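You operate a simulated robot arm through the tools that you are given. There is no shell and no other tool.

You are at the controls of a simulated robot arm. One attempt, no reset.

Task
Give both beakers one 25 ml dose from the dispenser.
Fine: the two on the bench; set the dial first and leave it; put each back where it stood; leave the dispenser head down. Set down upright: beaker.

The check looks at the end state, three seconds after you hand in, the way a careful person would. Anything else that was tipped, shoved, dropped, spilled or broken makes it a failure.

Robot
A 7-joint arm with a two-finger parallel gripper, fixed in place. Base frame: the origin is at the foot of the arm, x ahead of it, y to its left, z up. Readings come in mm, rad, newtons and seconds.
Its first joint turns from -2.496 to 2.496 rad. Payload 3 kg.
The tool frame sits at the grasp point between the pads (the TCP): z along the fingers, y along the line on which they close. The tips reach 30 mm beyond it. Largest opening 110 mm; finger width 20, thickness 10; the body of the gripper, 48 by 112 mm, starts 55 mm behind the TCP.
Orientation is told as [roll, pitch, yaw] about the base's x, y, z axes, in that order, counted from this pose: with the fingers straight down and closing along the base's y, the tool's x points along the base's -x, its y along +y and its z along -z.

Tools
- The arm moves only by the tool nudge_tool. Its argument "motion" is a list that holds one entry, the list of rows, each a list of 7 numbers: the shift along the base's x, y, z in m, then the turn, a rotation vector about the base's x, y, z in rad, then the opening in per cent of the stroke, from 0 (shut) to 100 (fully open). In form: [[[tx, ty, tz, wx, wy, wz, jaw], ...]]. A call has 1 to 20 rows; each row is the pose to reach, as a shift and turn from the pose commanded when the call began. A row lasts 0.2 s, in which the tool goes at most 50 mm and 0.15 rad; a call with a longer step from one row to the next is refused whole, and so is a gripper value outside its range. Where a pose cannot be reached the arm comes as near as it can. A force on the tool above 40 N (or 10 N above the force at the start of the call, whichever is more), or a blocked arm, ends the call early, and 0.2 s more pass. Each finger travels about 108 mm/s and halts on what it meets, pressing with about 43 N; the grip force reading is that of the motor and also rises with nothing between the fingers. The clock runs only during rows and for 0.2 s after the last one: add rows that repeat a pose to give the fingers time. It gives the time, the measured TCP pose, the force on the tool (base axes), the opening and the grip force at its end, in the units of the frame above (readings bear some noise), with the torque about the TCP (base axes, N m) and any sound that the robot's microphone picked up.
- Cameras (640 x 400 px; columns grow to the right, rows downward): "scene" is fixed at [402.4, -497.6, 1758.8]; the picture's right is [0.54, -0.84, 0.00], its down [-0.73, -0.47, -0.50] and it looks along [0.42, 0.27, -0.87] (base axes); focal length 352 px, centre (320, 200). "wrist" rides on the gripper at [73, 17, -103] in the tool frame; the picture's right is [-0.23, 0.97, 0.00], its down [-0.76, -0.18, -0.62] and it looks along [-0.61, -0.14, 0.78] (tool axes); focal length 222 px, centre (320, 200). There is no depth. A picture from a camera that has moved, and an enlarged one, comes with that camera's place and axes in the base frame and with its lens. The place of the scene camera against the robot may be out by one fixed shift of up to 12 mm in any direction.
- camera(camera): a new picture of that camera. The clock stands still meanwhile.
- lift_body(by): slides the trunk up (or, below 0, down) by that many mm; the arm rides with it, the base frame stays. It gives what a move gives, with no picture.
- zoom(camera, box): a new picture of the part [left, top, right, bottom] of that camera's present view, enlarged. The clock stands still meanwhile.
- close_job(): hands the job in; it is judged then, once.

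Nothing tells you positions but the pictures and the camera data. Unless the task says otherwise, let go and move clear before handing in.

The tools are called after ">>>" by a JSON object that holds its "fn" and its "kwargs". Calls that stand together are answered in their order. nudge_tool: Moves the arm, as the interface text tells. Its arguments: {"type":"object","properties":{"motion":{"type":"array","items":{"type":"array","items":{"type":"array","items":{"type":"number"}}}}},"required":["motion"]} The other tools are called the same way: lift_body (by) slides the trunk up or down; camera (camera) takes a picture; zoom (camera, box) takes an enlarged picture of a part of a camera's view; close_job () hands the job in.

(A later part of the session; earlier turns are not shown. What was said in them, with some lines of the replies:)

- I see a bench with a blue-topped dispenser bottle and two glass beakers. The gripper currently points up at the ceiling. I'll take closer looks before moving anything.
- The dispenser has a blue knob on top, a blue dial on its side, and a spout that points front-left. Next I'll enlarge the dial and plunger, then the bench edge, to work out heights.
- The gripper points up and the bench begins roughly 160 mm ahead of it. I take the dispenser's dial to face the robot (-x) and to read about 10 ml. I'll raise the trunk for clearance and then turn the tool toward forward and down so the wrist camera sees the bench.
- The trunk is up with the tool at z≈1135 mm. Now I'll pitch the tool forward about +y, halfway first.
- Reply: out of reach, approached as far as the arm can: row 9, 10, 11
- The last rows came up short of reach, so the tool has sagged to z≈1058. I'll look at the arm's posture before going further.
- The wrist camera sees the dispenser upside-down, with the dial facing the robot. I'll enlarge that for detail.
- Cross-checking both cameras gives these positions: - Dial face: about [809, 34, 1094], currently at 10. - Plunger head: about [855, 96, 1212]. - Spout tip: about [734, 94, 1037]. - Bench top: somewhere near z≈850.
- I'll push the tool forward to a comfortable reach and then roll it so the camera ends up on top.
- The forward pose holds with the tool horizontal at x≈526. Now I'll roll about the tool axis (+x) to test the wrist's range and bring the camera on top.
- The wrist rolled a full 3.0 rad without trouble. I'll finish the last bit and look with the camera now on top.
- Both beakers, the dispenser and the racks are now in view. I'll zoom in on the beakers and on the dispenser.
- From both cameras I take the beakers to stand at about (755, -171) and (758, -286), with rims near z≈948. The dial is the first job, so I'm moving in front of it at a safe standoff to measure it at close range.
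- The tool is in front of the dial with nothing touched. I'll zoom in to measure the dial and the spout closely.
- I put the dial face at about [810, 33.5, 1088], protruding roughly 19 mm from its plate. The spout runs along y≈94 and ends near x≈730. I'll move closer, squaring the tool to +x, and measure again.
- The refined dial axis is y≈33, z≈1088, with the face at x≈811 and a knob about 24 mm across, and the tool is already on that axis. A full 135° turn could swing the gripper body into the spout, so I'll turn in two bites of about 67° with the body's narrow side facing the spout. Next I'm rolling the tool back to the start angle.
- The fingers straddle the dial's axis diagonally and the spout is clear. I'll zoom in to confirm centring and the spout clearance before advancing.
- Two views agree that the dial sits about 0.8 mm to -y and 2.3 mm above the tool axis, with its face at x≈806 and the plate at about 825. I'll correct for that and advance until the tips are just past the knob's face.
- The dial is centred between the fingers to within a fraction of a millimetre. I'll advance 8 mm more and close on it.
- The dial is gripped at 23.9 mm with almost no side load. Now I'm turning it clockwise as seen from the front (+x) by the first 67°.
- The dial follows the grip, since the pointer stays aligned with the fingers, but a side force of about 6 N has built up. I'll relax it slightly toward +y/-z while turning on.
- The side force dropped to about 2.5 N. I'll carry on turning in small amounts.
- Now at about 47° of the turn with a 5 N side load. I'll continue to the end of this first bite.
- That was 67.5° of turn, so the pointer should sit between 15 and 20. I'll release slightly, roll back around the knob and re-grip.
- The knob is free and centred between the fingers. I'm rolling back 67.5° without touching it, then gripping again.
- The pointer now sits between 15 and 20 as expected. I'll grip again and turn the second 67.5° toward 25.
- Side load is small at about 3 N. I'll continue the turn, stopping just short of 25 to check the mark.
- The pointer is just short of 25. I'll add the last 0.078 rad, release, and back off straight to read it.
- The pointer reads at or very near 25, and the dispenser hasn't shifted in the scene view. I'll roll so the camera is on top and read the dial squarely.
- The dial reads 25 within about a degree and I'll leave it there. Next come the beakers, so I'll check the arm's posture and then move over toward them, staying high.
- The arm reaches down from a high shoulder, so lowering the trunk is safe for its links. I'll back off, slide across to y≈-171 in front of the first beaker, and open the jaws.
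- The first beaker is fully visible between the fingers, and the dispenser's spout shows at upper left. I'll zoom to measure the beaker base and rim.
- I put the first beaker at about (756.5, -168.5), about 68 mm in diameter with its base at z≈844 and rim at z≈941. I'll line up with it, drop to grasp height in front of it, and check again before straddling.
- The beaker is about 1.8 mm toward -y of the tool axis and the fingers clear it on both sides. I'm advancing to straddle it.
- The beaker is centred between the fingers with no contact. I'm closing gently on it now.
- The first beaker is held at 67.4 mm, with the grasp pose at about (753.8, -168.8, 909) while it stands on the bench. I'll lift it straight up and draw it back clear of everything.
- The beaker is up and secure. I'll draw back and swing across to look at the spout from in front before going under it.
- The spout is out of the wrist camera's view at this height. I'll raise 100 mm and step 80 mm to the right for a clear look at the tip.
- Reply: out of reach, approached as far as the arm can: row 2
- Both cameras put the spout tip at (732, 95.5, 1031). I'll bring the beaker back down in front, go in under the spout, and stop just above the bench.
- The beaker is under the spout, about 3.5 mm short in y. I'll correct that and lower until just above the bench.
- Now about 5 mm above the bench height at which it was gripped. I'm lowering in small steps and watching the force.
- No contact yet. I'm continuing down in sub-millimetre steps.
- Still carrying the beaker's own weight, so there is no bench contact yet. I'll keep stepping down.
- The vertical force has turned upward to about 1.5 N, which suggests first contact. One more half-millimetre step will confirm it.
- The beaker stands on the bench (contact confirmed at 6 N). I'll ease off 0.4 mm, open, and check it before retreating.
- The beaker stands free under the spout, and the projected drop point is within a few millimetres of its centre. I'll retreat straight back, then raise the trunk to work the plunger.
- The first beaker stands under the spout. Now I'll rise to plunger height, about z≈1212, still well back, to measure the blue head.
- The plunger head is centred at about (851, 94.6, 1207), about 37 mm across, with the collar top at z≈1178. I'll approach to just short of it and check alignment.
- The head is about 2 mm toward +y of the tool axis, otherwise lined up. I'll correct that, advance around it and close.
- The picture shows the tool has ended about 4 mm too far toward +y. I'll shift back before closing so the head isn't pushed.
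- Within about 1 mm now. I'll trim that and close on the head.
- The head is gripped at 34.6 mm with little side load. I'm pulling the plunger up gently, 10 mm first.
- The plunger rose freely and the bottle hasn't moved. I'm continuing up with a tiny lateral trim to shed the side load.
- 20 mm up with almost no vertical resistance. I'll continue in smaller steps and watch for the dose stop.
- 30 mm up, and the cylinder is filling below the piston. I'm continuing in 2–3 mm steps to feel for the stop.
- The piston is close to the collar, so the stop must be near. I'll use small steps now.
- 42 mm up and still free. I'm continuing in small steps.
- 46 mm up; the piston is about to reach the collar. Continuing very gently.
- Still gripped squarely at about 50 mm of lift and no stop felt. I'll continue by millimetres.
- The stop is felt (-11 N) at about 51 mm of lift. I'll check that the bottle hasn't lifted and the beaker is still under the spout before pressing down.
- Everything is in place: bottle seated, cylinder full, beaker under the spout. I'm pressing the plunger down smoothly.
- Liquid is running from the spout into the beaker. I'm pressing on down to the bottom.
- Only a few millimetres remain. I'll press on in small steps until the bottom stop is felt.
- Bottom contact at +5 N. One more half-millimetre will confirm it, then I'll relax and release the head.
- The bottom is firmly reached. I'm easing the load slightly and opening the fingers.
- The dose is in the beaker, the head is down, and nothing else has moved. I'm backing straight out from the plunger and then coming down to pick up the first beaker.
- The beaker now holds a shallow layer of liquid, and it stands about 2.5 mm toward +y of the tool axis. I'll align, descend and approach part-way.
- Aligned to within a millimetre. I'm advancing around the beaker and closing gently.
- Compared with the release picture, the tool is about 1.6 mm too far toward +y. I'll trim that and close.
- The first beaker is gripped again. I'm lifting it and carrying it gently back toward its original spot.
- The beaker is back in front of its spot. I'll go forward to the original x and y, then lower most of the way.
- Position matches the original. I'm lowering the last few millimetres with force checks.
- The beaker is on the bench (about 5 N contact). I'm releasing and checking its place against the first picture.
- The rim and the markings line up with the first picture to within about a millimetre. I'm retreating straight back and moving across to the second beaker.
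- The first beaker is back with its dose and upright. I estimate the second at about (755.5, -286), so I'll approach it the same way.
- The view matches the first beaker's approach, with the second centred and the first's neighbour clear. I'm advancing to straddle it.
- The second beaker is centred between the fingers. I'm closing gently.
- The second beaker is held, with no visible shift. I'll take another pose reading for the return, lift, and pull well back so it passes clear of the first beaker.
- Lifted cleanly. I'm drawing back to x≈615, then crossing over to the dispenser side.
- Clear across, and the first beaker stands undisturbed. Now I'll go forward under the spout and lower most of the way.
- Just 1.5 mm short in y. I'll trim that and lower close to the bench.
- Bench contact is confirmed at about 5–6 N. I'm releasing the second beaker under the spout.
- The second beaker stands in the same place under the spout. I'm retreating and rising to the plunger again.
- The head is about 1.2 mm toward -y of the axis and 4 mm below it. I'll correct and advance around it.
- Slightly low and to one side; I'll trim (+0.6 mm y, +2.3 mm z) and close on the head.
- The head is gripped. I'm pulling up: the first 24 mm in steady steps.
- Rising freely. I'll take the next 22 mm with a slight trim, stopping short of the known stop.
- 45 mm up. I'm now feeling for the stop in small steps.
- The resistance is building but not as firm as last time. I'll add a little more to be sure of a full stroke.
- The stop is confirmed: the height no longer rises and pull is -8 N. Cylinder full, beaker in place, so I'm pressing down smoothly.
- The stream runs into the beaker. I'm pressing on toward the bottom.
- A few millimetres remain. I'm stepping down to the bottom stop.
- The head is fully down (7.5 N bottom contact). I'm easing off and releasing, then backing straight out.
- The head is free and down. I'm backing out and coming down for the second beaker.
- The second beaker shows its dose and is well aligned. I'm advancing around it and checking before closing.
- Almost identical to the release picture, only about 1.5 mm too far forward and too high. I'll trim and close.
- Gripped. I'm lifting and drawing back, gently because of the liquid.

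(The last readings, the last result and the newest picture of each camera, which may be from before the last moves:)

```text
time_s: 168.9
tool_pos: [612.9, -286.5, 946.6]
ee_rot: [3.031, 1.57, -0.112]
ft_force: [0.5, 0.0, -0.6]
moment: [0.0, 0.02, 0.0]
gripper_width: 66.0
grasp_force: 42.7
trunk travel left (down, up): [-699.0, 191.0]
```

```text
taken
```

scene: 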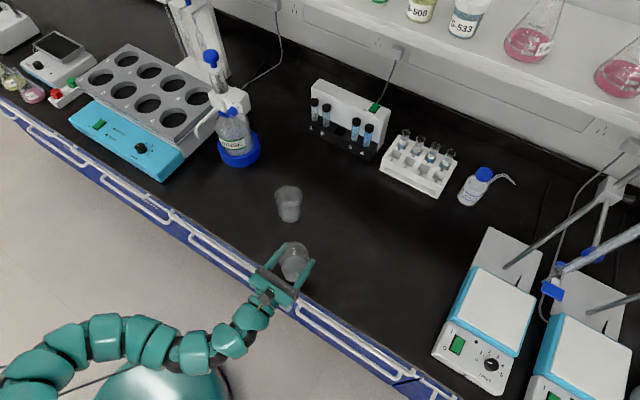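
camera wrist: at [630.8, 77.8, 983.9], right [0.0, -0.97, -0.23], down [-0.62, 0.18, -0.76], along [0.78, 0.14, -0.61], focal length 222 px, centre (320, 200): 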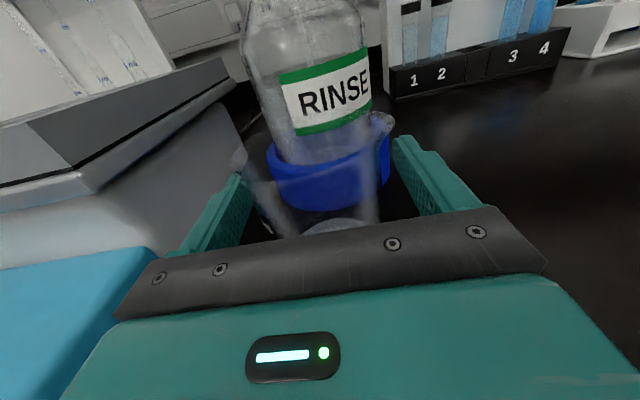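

Clear of the first beaker. I'm going forward to the second beaker's original place and lowering most of the way.

>>> {"fn": "nudge_tool", "kwargs": {"motion": [[[0.02, 0.0008, 0, 0, 0, 0, 55], [0.045, 0.0008, 0, 0, 0, 0, 55], [0.07, 0.0008, 0, 0, 0, 0, 55], [0.095, 0.0008, 0, 0, 0, 0, 55], [0.12, 0.0008, 0, 0, 0, 0, 55], [0.136, 0.0008, 0, 0, 0, 0, 55], [0.143, 0.0008, 0, 0, 0, 0, 55], [0.143, 0.0008, -0.01, 0, 0, 0, 55], [0.143, 0.0008, -0.02, 0, 0, 0, 55], [0.143, 0.0008, -0.026, 0, 0, 0, 55], [0.143, 0.0008, -0.026, 0, 0, 0, 55]]]}}

>>> {"fn": "nudge_tool", "kwargs": {"motion": [[[0, 0, 0, 0, 0, 0, 55]]]}}

>>> {"fn": "zoom", "kwargs": {"camera": "scene", "box": [250, 160, 390, 265]}}

```text
time_s: 171.3
tool_pos: [757.3, -285.6, 920.0]
ee_rot: [2.983, 1.569, -0.161]
ft_force: [-0.6, -0.2, -0.5]
moment: [-0.01, 0.03, 0.02]
gripper_width: 66.0
grasp_force: 42.7
trunk travel left (down, up): [-699.0, 191.0]
```

```text
time_s: 171.7
tool_pos: [757.2, -285.9, 919.9]
ee_rot: [3.021, 1.569, -0.123]
ft_force: [0.6, -0.1, -0.8]
moment: [-0.01, 0.03, 0.0]
gripper_width: 65.9
grasp_force: 42.9
trunk travel left (down, up): [-699.0, 191.0]
```

```text
3.81 times, centred on (320, 212) of scene
camera zoom: at [402.4, -497.6, 1758.8], right [0.54, -0.84, 0.0], down [-0.73, -0.47, -0.5], along [0.42, 0.27, -0.87], focal length 1339 px, centre (320, 152)
```

zoom: 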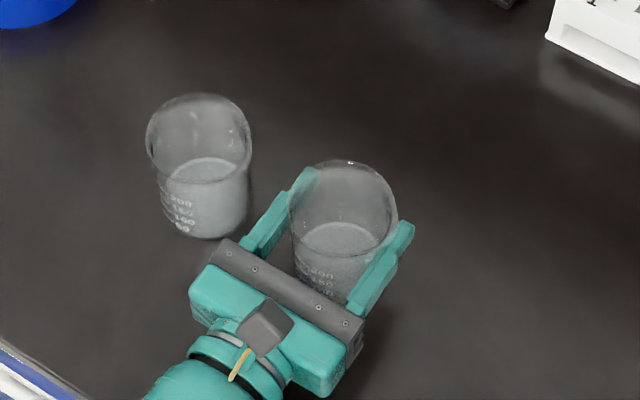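

In position to within a millimetre. I'm lowering with force checks.

>>> {"fn": "nudge_tool", "kwargs": {"motion": [[[-0.0006, 0.0004, -0.003, 0, 0, 0, 55], [-0.0006, 0.0004, -0.006, 0, 0, 0, 55], [-0.0006, 0.0004, -0.007, 0, 0, 0, 55], [-0.0006, 0.0004, -0.007, 0, 0, 0, 55]]]}}

>>> {"fn": "nudge_tool", "kwargs": {"motion": [[[0, 0, -0.0005, 0, 0, 0, 55], [0, 0, -0.001, 0, 0, 0, 55], [0, 0, -0.001, 0, 0, 0, 55]]]}}

```text
time_s: 172.7
tool_pos: [754.9, -283.9, 912.3]
ee_rot: [2.964, 1.57, -0.179]
ft_force: [0.3, 0.0, -1.6]
moment: [0.01, -0.02, 0.02]
gripper_width: 66.1
grasp_force: 43.3
trunk travel left (down, up): [-699.0, 191.0]
```

```text
time_s: 173.5
tool_pos: [756.7, -283.4, 912.3]
ee_rot: [2.981, 1.569, -0.164]
ft_force: [-0.6, 0.8, -1.1]
moment: [-0.02, 0.03, 0.01]
gripper_width: 66.3
grasp_force: 43.4
trunk travel left (down, up): [-699.0, 191.0]
```

>>> {"fn": "nudge_tool", "kwargs": {"motion": [[[0, -0.0008, -0.0005, 0, 0, 0, 55], [0, -0.0008, -0.001, 0, 0, 0, 55], [0, -0.0008, -0.001, 0, 0, 0, 55]]]}}

```text
time_s: 174.3
tool_pos: [755.0, -284.2, 911.8]
ee_rot: [3.119, 1.567, -0.025]
ft_force: [2.1, 0.2, 3.1]
moment: [0.06, -0.01, -0.05]
gripper_width: 65.9
grasp_force: 43.4
trunk travel left (down, up): [-699.0, 191.0]
```

First contact at +3 N. One more small step to seat it, then I'll release.

>>> {"fn": "nudge_tool", "kwargs": {"motion": [[[0, 0, -0.0003, 0, 0, 0, 55], [0, 0, -0.0003, 0, 0, 0, 55]]]}}

>>> {"fn": "zoom", "kwargs": {"camera": "scene", "box": [250, 160, 390, 265]}}

>>> {"fn": "zoom", "kwargs": {"camera": "scene", "box": [265, 175, 355, 250]}}

```text
time_s: 174.9
tool_pos: [754.6, -285.0, 912.4]
ee_rot: [3.045, 1.567, -0.101]
ft_force: [1.5, 0.1, 5.3]
moment: [0.08, 0.14, -0.05]
gripper_width: 66.2
grasp_force: 43.0
trunk travel left (down, up): [-699.0, 191.0]
```

```text
3.81 times, centred on (320, 212) of scene
camera zoom: at [402.4, -497.6, 1758.8], right [0.54, -0.84, 0.0], down [-0.73, -0.47, -0.5], along [0.42, 0.27, -0.87], focal length 1339 px, centre (320, 152)
```

zoom: 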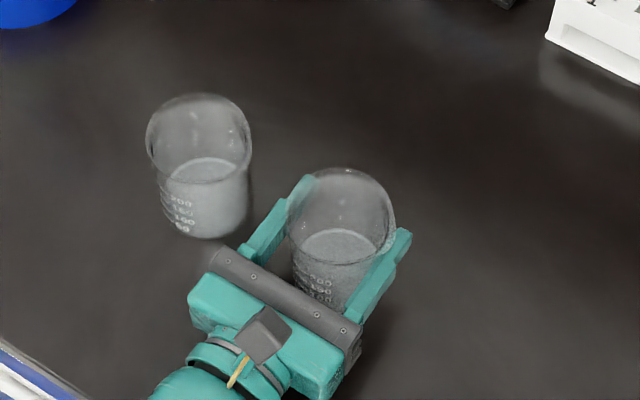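

```text
5.33 times, centred on (310, 212) of scene
camera zoom: at [402.4, -497.6, 1758.8], right [0.54, -0.84, 0.0], down [-0.73, -0.47, -0.5], along [0.42, 0.27, -0.87], focal length 1875 px, centre (373, 133)
```

zoom: 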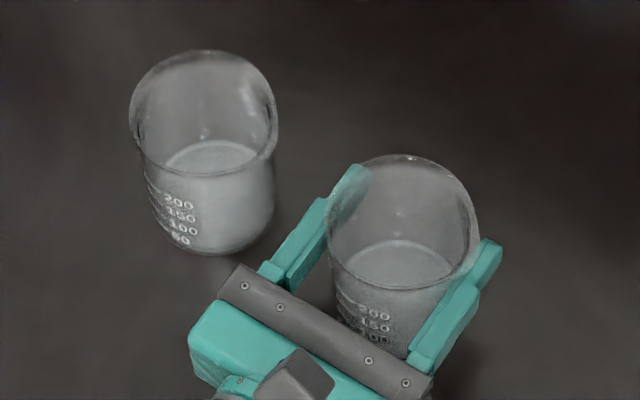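

The rim and labels match the first picture to about a pixel. I'm releasing.

>>> {"fn": "nudge_tool", "kwargs": {"motion": [[[0, 0, 0.0003, 0, 0, 0, 57], [0, 0, 0.0003, 0, 0, 0, 62], [0, 0, 0.0003, 0, 0, 0, 68], [0, 0, 0.0003, 0, 0, 0, 75], [0, 0, 0.0003, 0, 0, 0, 82], [0, 0, 0.0003, 0, 0, 0, 82]]]}}

>>> {"fn": "nudge_tool", "kwargs": {"motion": [[[-0.02, 0, 0, 0, 0, 0, 82], [-0.05, 0, 0, 0, 0, 0, 82], [-0.08, 0, 0, 0, 0, 0, 82], [-0.12, 0, 0.005, 0, 0, 0, 82], [-0.15, 0, 0.04, 0, 0, 0, 82], [-0.17, 0, 0.08, 0, 0, 0, 82], [-0.17, 0, 0.08, 0, 0, 0, 82]]]}}

>>> {"fn": "camera", "kwargs": {"camera": "scene"}}

>>> {"fn": "zoom", "kwargs": {"camera": "scene", "box": [265, 175, 355, 250]}}

>>> {"fn": "camera", "kwargs": {"camera": "wrist"}}

>>> {"fn": "zoom", "kwargs": {"camera": "scene", "box": [190, 40, 270, 170]}}

```text
time_s: 176.3
tool_pos: [756.0, -284.4, 912.0]
ee_rot: [2.991, 1.57, -0.151]
ft_force: [0.9, -0.3, 0.1]
moment: [0.01, 0.01, -0.03]
gripper_width: 90.3
grasp_force: 0.1
trunk travel left (down, up): [-699.0, 191.0]
```

```text
time_s: 177.9
tool_pos: [585.5, -287.2, 993.3]
ee_rot: [2.922, 1.569, -0.222]
ft_force: [0.4, -0.3, 0.0]
moment: [0.0, 0.0, 0.0]
gripper_width: 90.1
grasp_force: 0.0
trunk travel left (down, up): [-699.0, 191.0]
```

```text
taken
```

scene: 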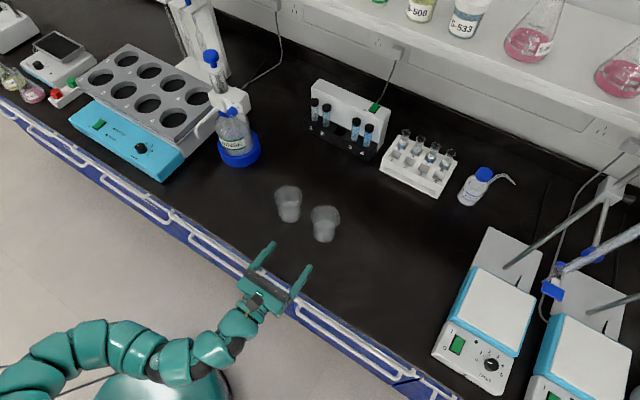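

```text
5.33 times, centred on (310, 212) of scene
camera zoom: at [402.4, -497.6, 1758.8], right [0.54, -0.84, 0.0], down [-0.73, -0.47, -0.5], along [0.42, 0.27, -0.87], focal length 1875 px, centre (373, 133)
```

zoom: 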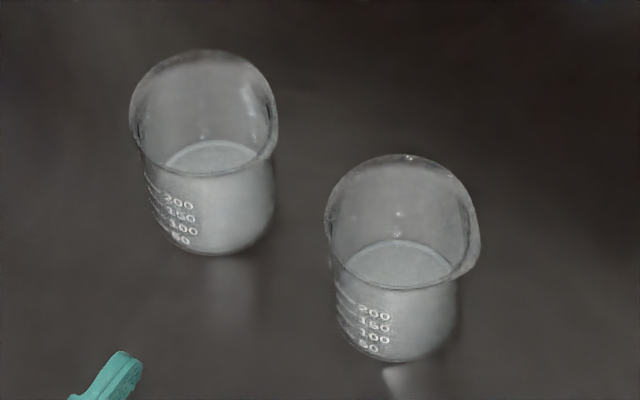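

```text
taken
camera wrist: at [482.0, -304.1, 1064.3], right [0.0, -0.97, -0.23], down [-0.62, 0.18, -0.76], along [0.78, 0.14, -0.61], focal length 222 px, centre (320, 200)
```

wrist: 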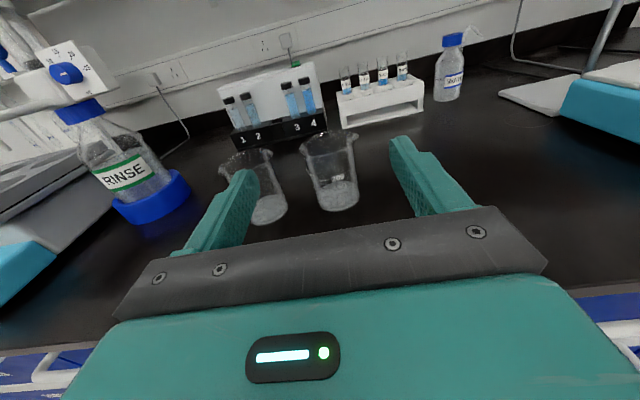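

```text
3.08 times, centred on (230, 105) of scene
camera zoom: at [402.4, -497.6, 1758.8], right [0.54, -0.84, 0.0], down [-0.73, -0.47, -0.5], along [0.42, 0.27, -0.87], focal length 1082 px, centre (597, 492)
```

zoom: 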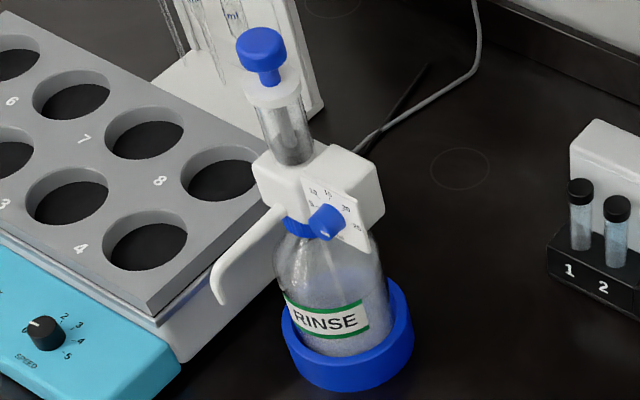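

Both beakers are back in place with their doses and the dispenser looks as it did. I'll make one last check of the dial, the head, and the bench under the spout.

>>> {"fn": "zoom", "kwargs": {"camera": "scene", "box": [222, 96, 262, 121]}}

>>> {"fn": "zoom", "kwargs": {"camera": "scene", "box": [195, 40, 255, 78]}}

>>> {"fn": "zoom", "kwargs": {"camera": "scene", "box": [170, 120, 270, 220]}}

```text
16.00 times, centred on (242, 108) of scene
camera zoom: at [402.4, -497.6, 1758.8], right [0.54, -0.84, 0.0], down [-0.73, -0.47, -0.5], along [0.42, 0.27, -0.87], focal length 5625 px, centre (1568, 1664)
```

zoom: 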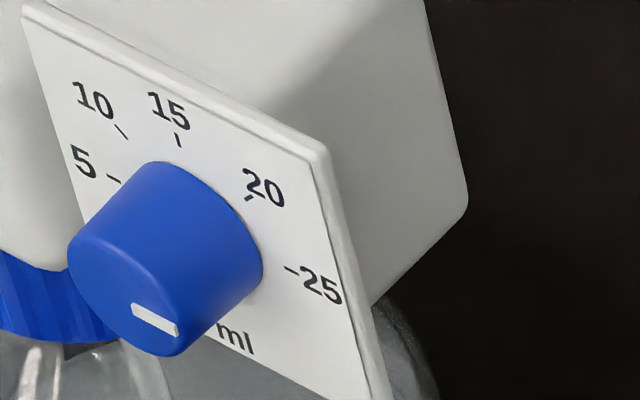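

```text
10.53 times, centred on (225, 59) of scene
camera zoom: at [402.4, -497.6, 1758.8], right [0.54, -0.84, 0.0], down [-0.73, -0.47, -0.5], along [0.42, 0.27, -0.87], focal length 3701 px, centre (1320, 1684)
```

zoom: 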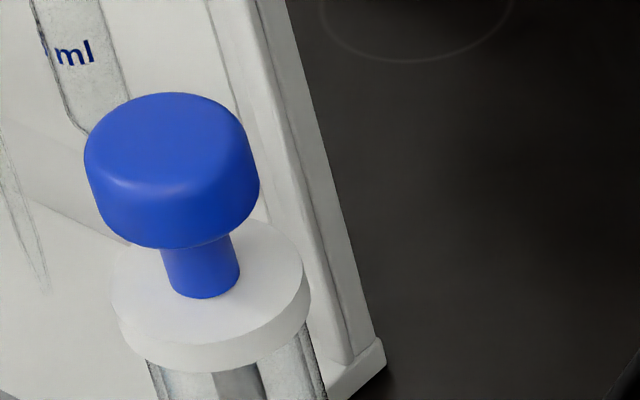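

```text
4.00 times, centred on (220, 170) of scene
camera zoom: at [402.4, -497.6, 1758.8], right [0.54, -0.84, 0.0], down [-0.73, -0.47, -0.5], along [0.42, 0.27, -0.87], focal length 1406 px, centre (720, 320)
```

zoom: 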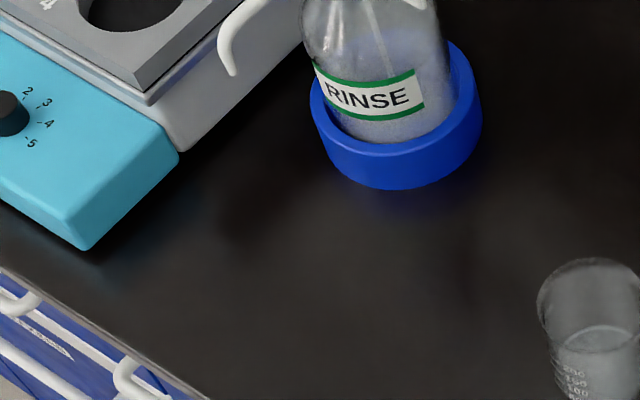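

The dial still points at 25, and the head sits exactly where it did at the start. The bench under the spout is dry, both beakers stand upright in their places with a dose each, and the arm is clear. I'm handing in the job.

>>> {"fn": "close_job", "kwargs": {}}

```text
The job is handed in.
```

The job is handed in: both beakers got one dose from the dispenser, with the dial set to 25 ml before the first stroke. I haven't seen the verdict.

- **Dial:** it reads 25 to within about 2° by eye. I turned it from 10 before the first dose and left it there.
- **Doses:** each beaker got one full stroke of the plunger, from the top stop to the bottom stop. I could see the liquid running into the beaker each time. The volume itself wasn't measured; it rests on the dial setting and the full stroke.
- **Beakers:** both are upright and back where they stood, to within about a millimetre of the first pictures.
- **Dispenser:** the head is down where it started, and the bottle didn't move.
- **Bench:** I saw no spill under the spout, and nothing else looked disturbed. The arm was clear with the gripper open when I handed in.
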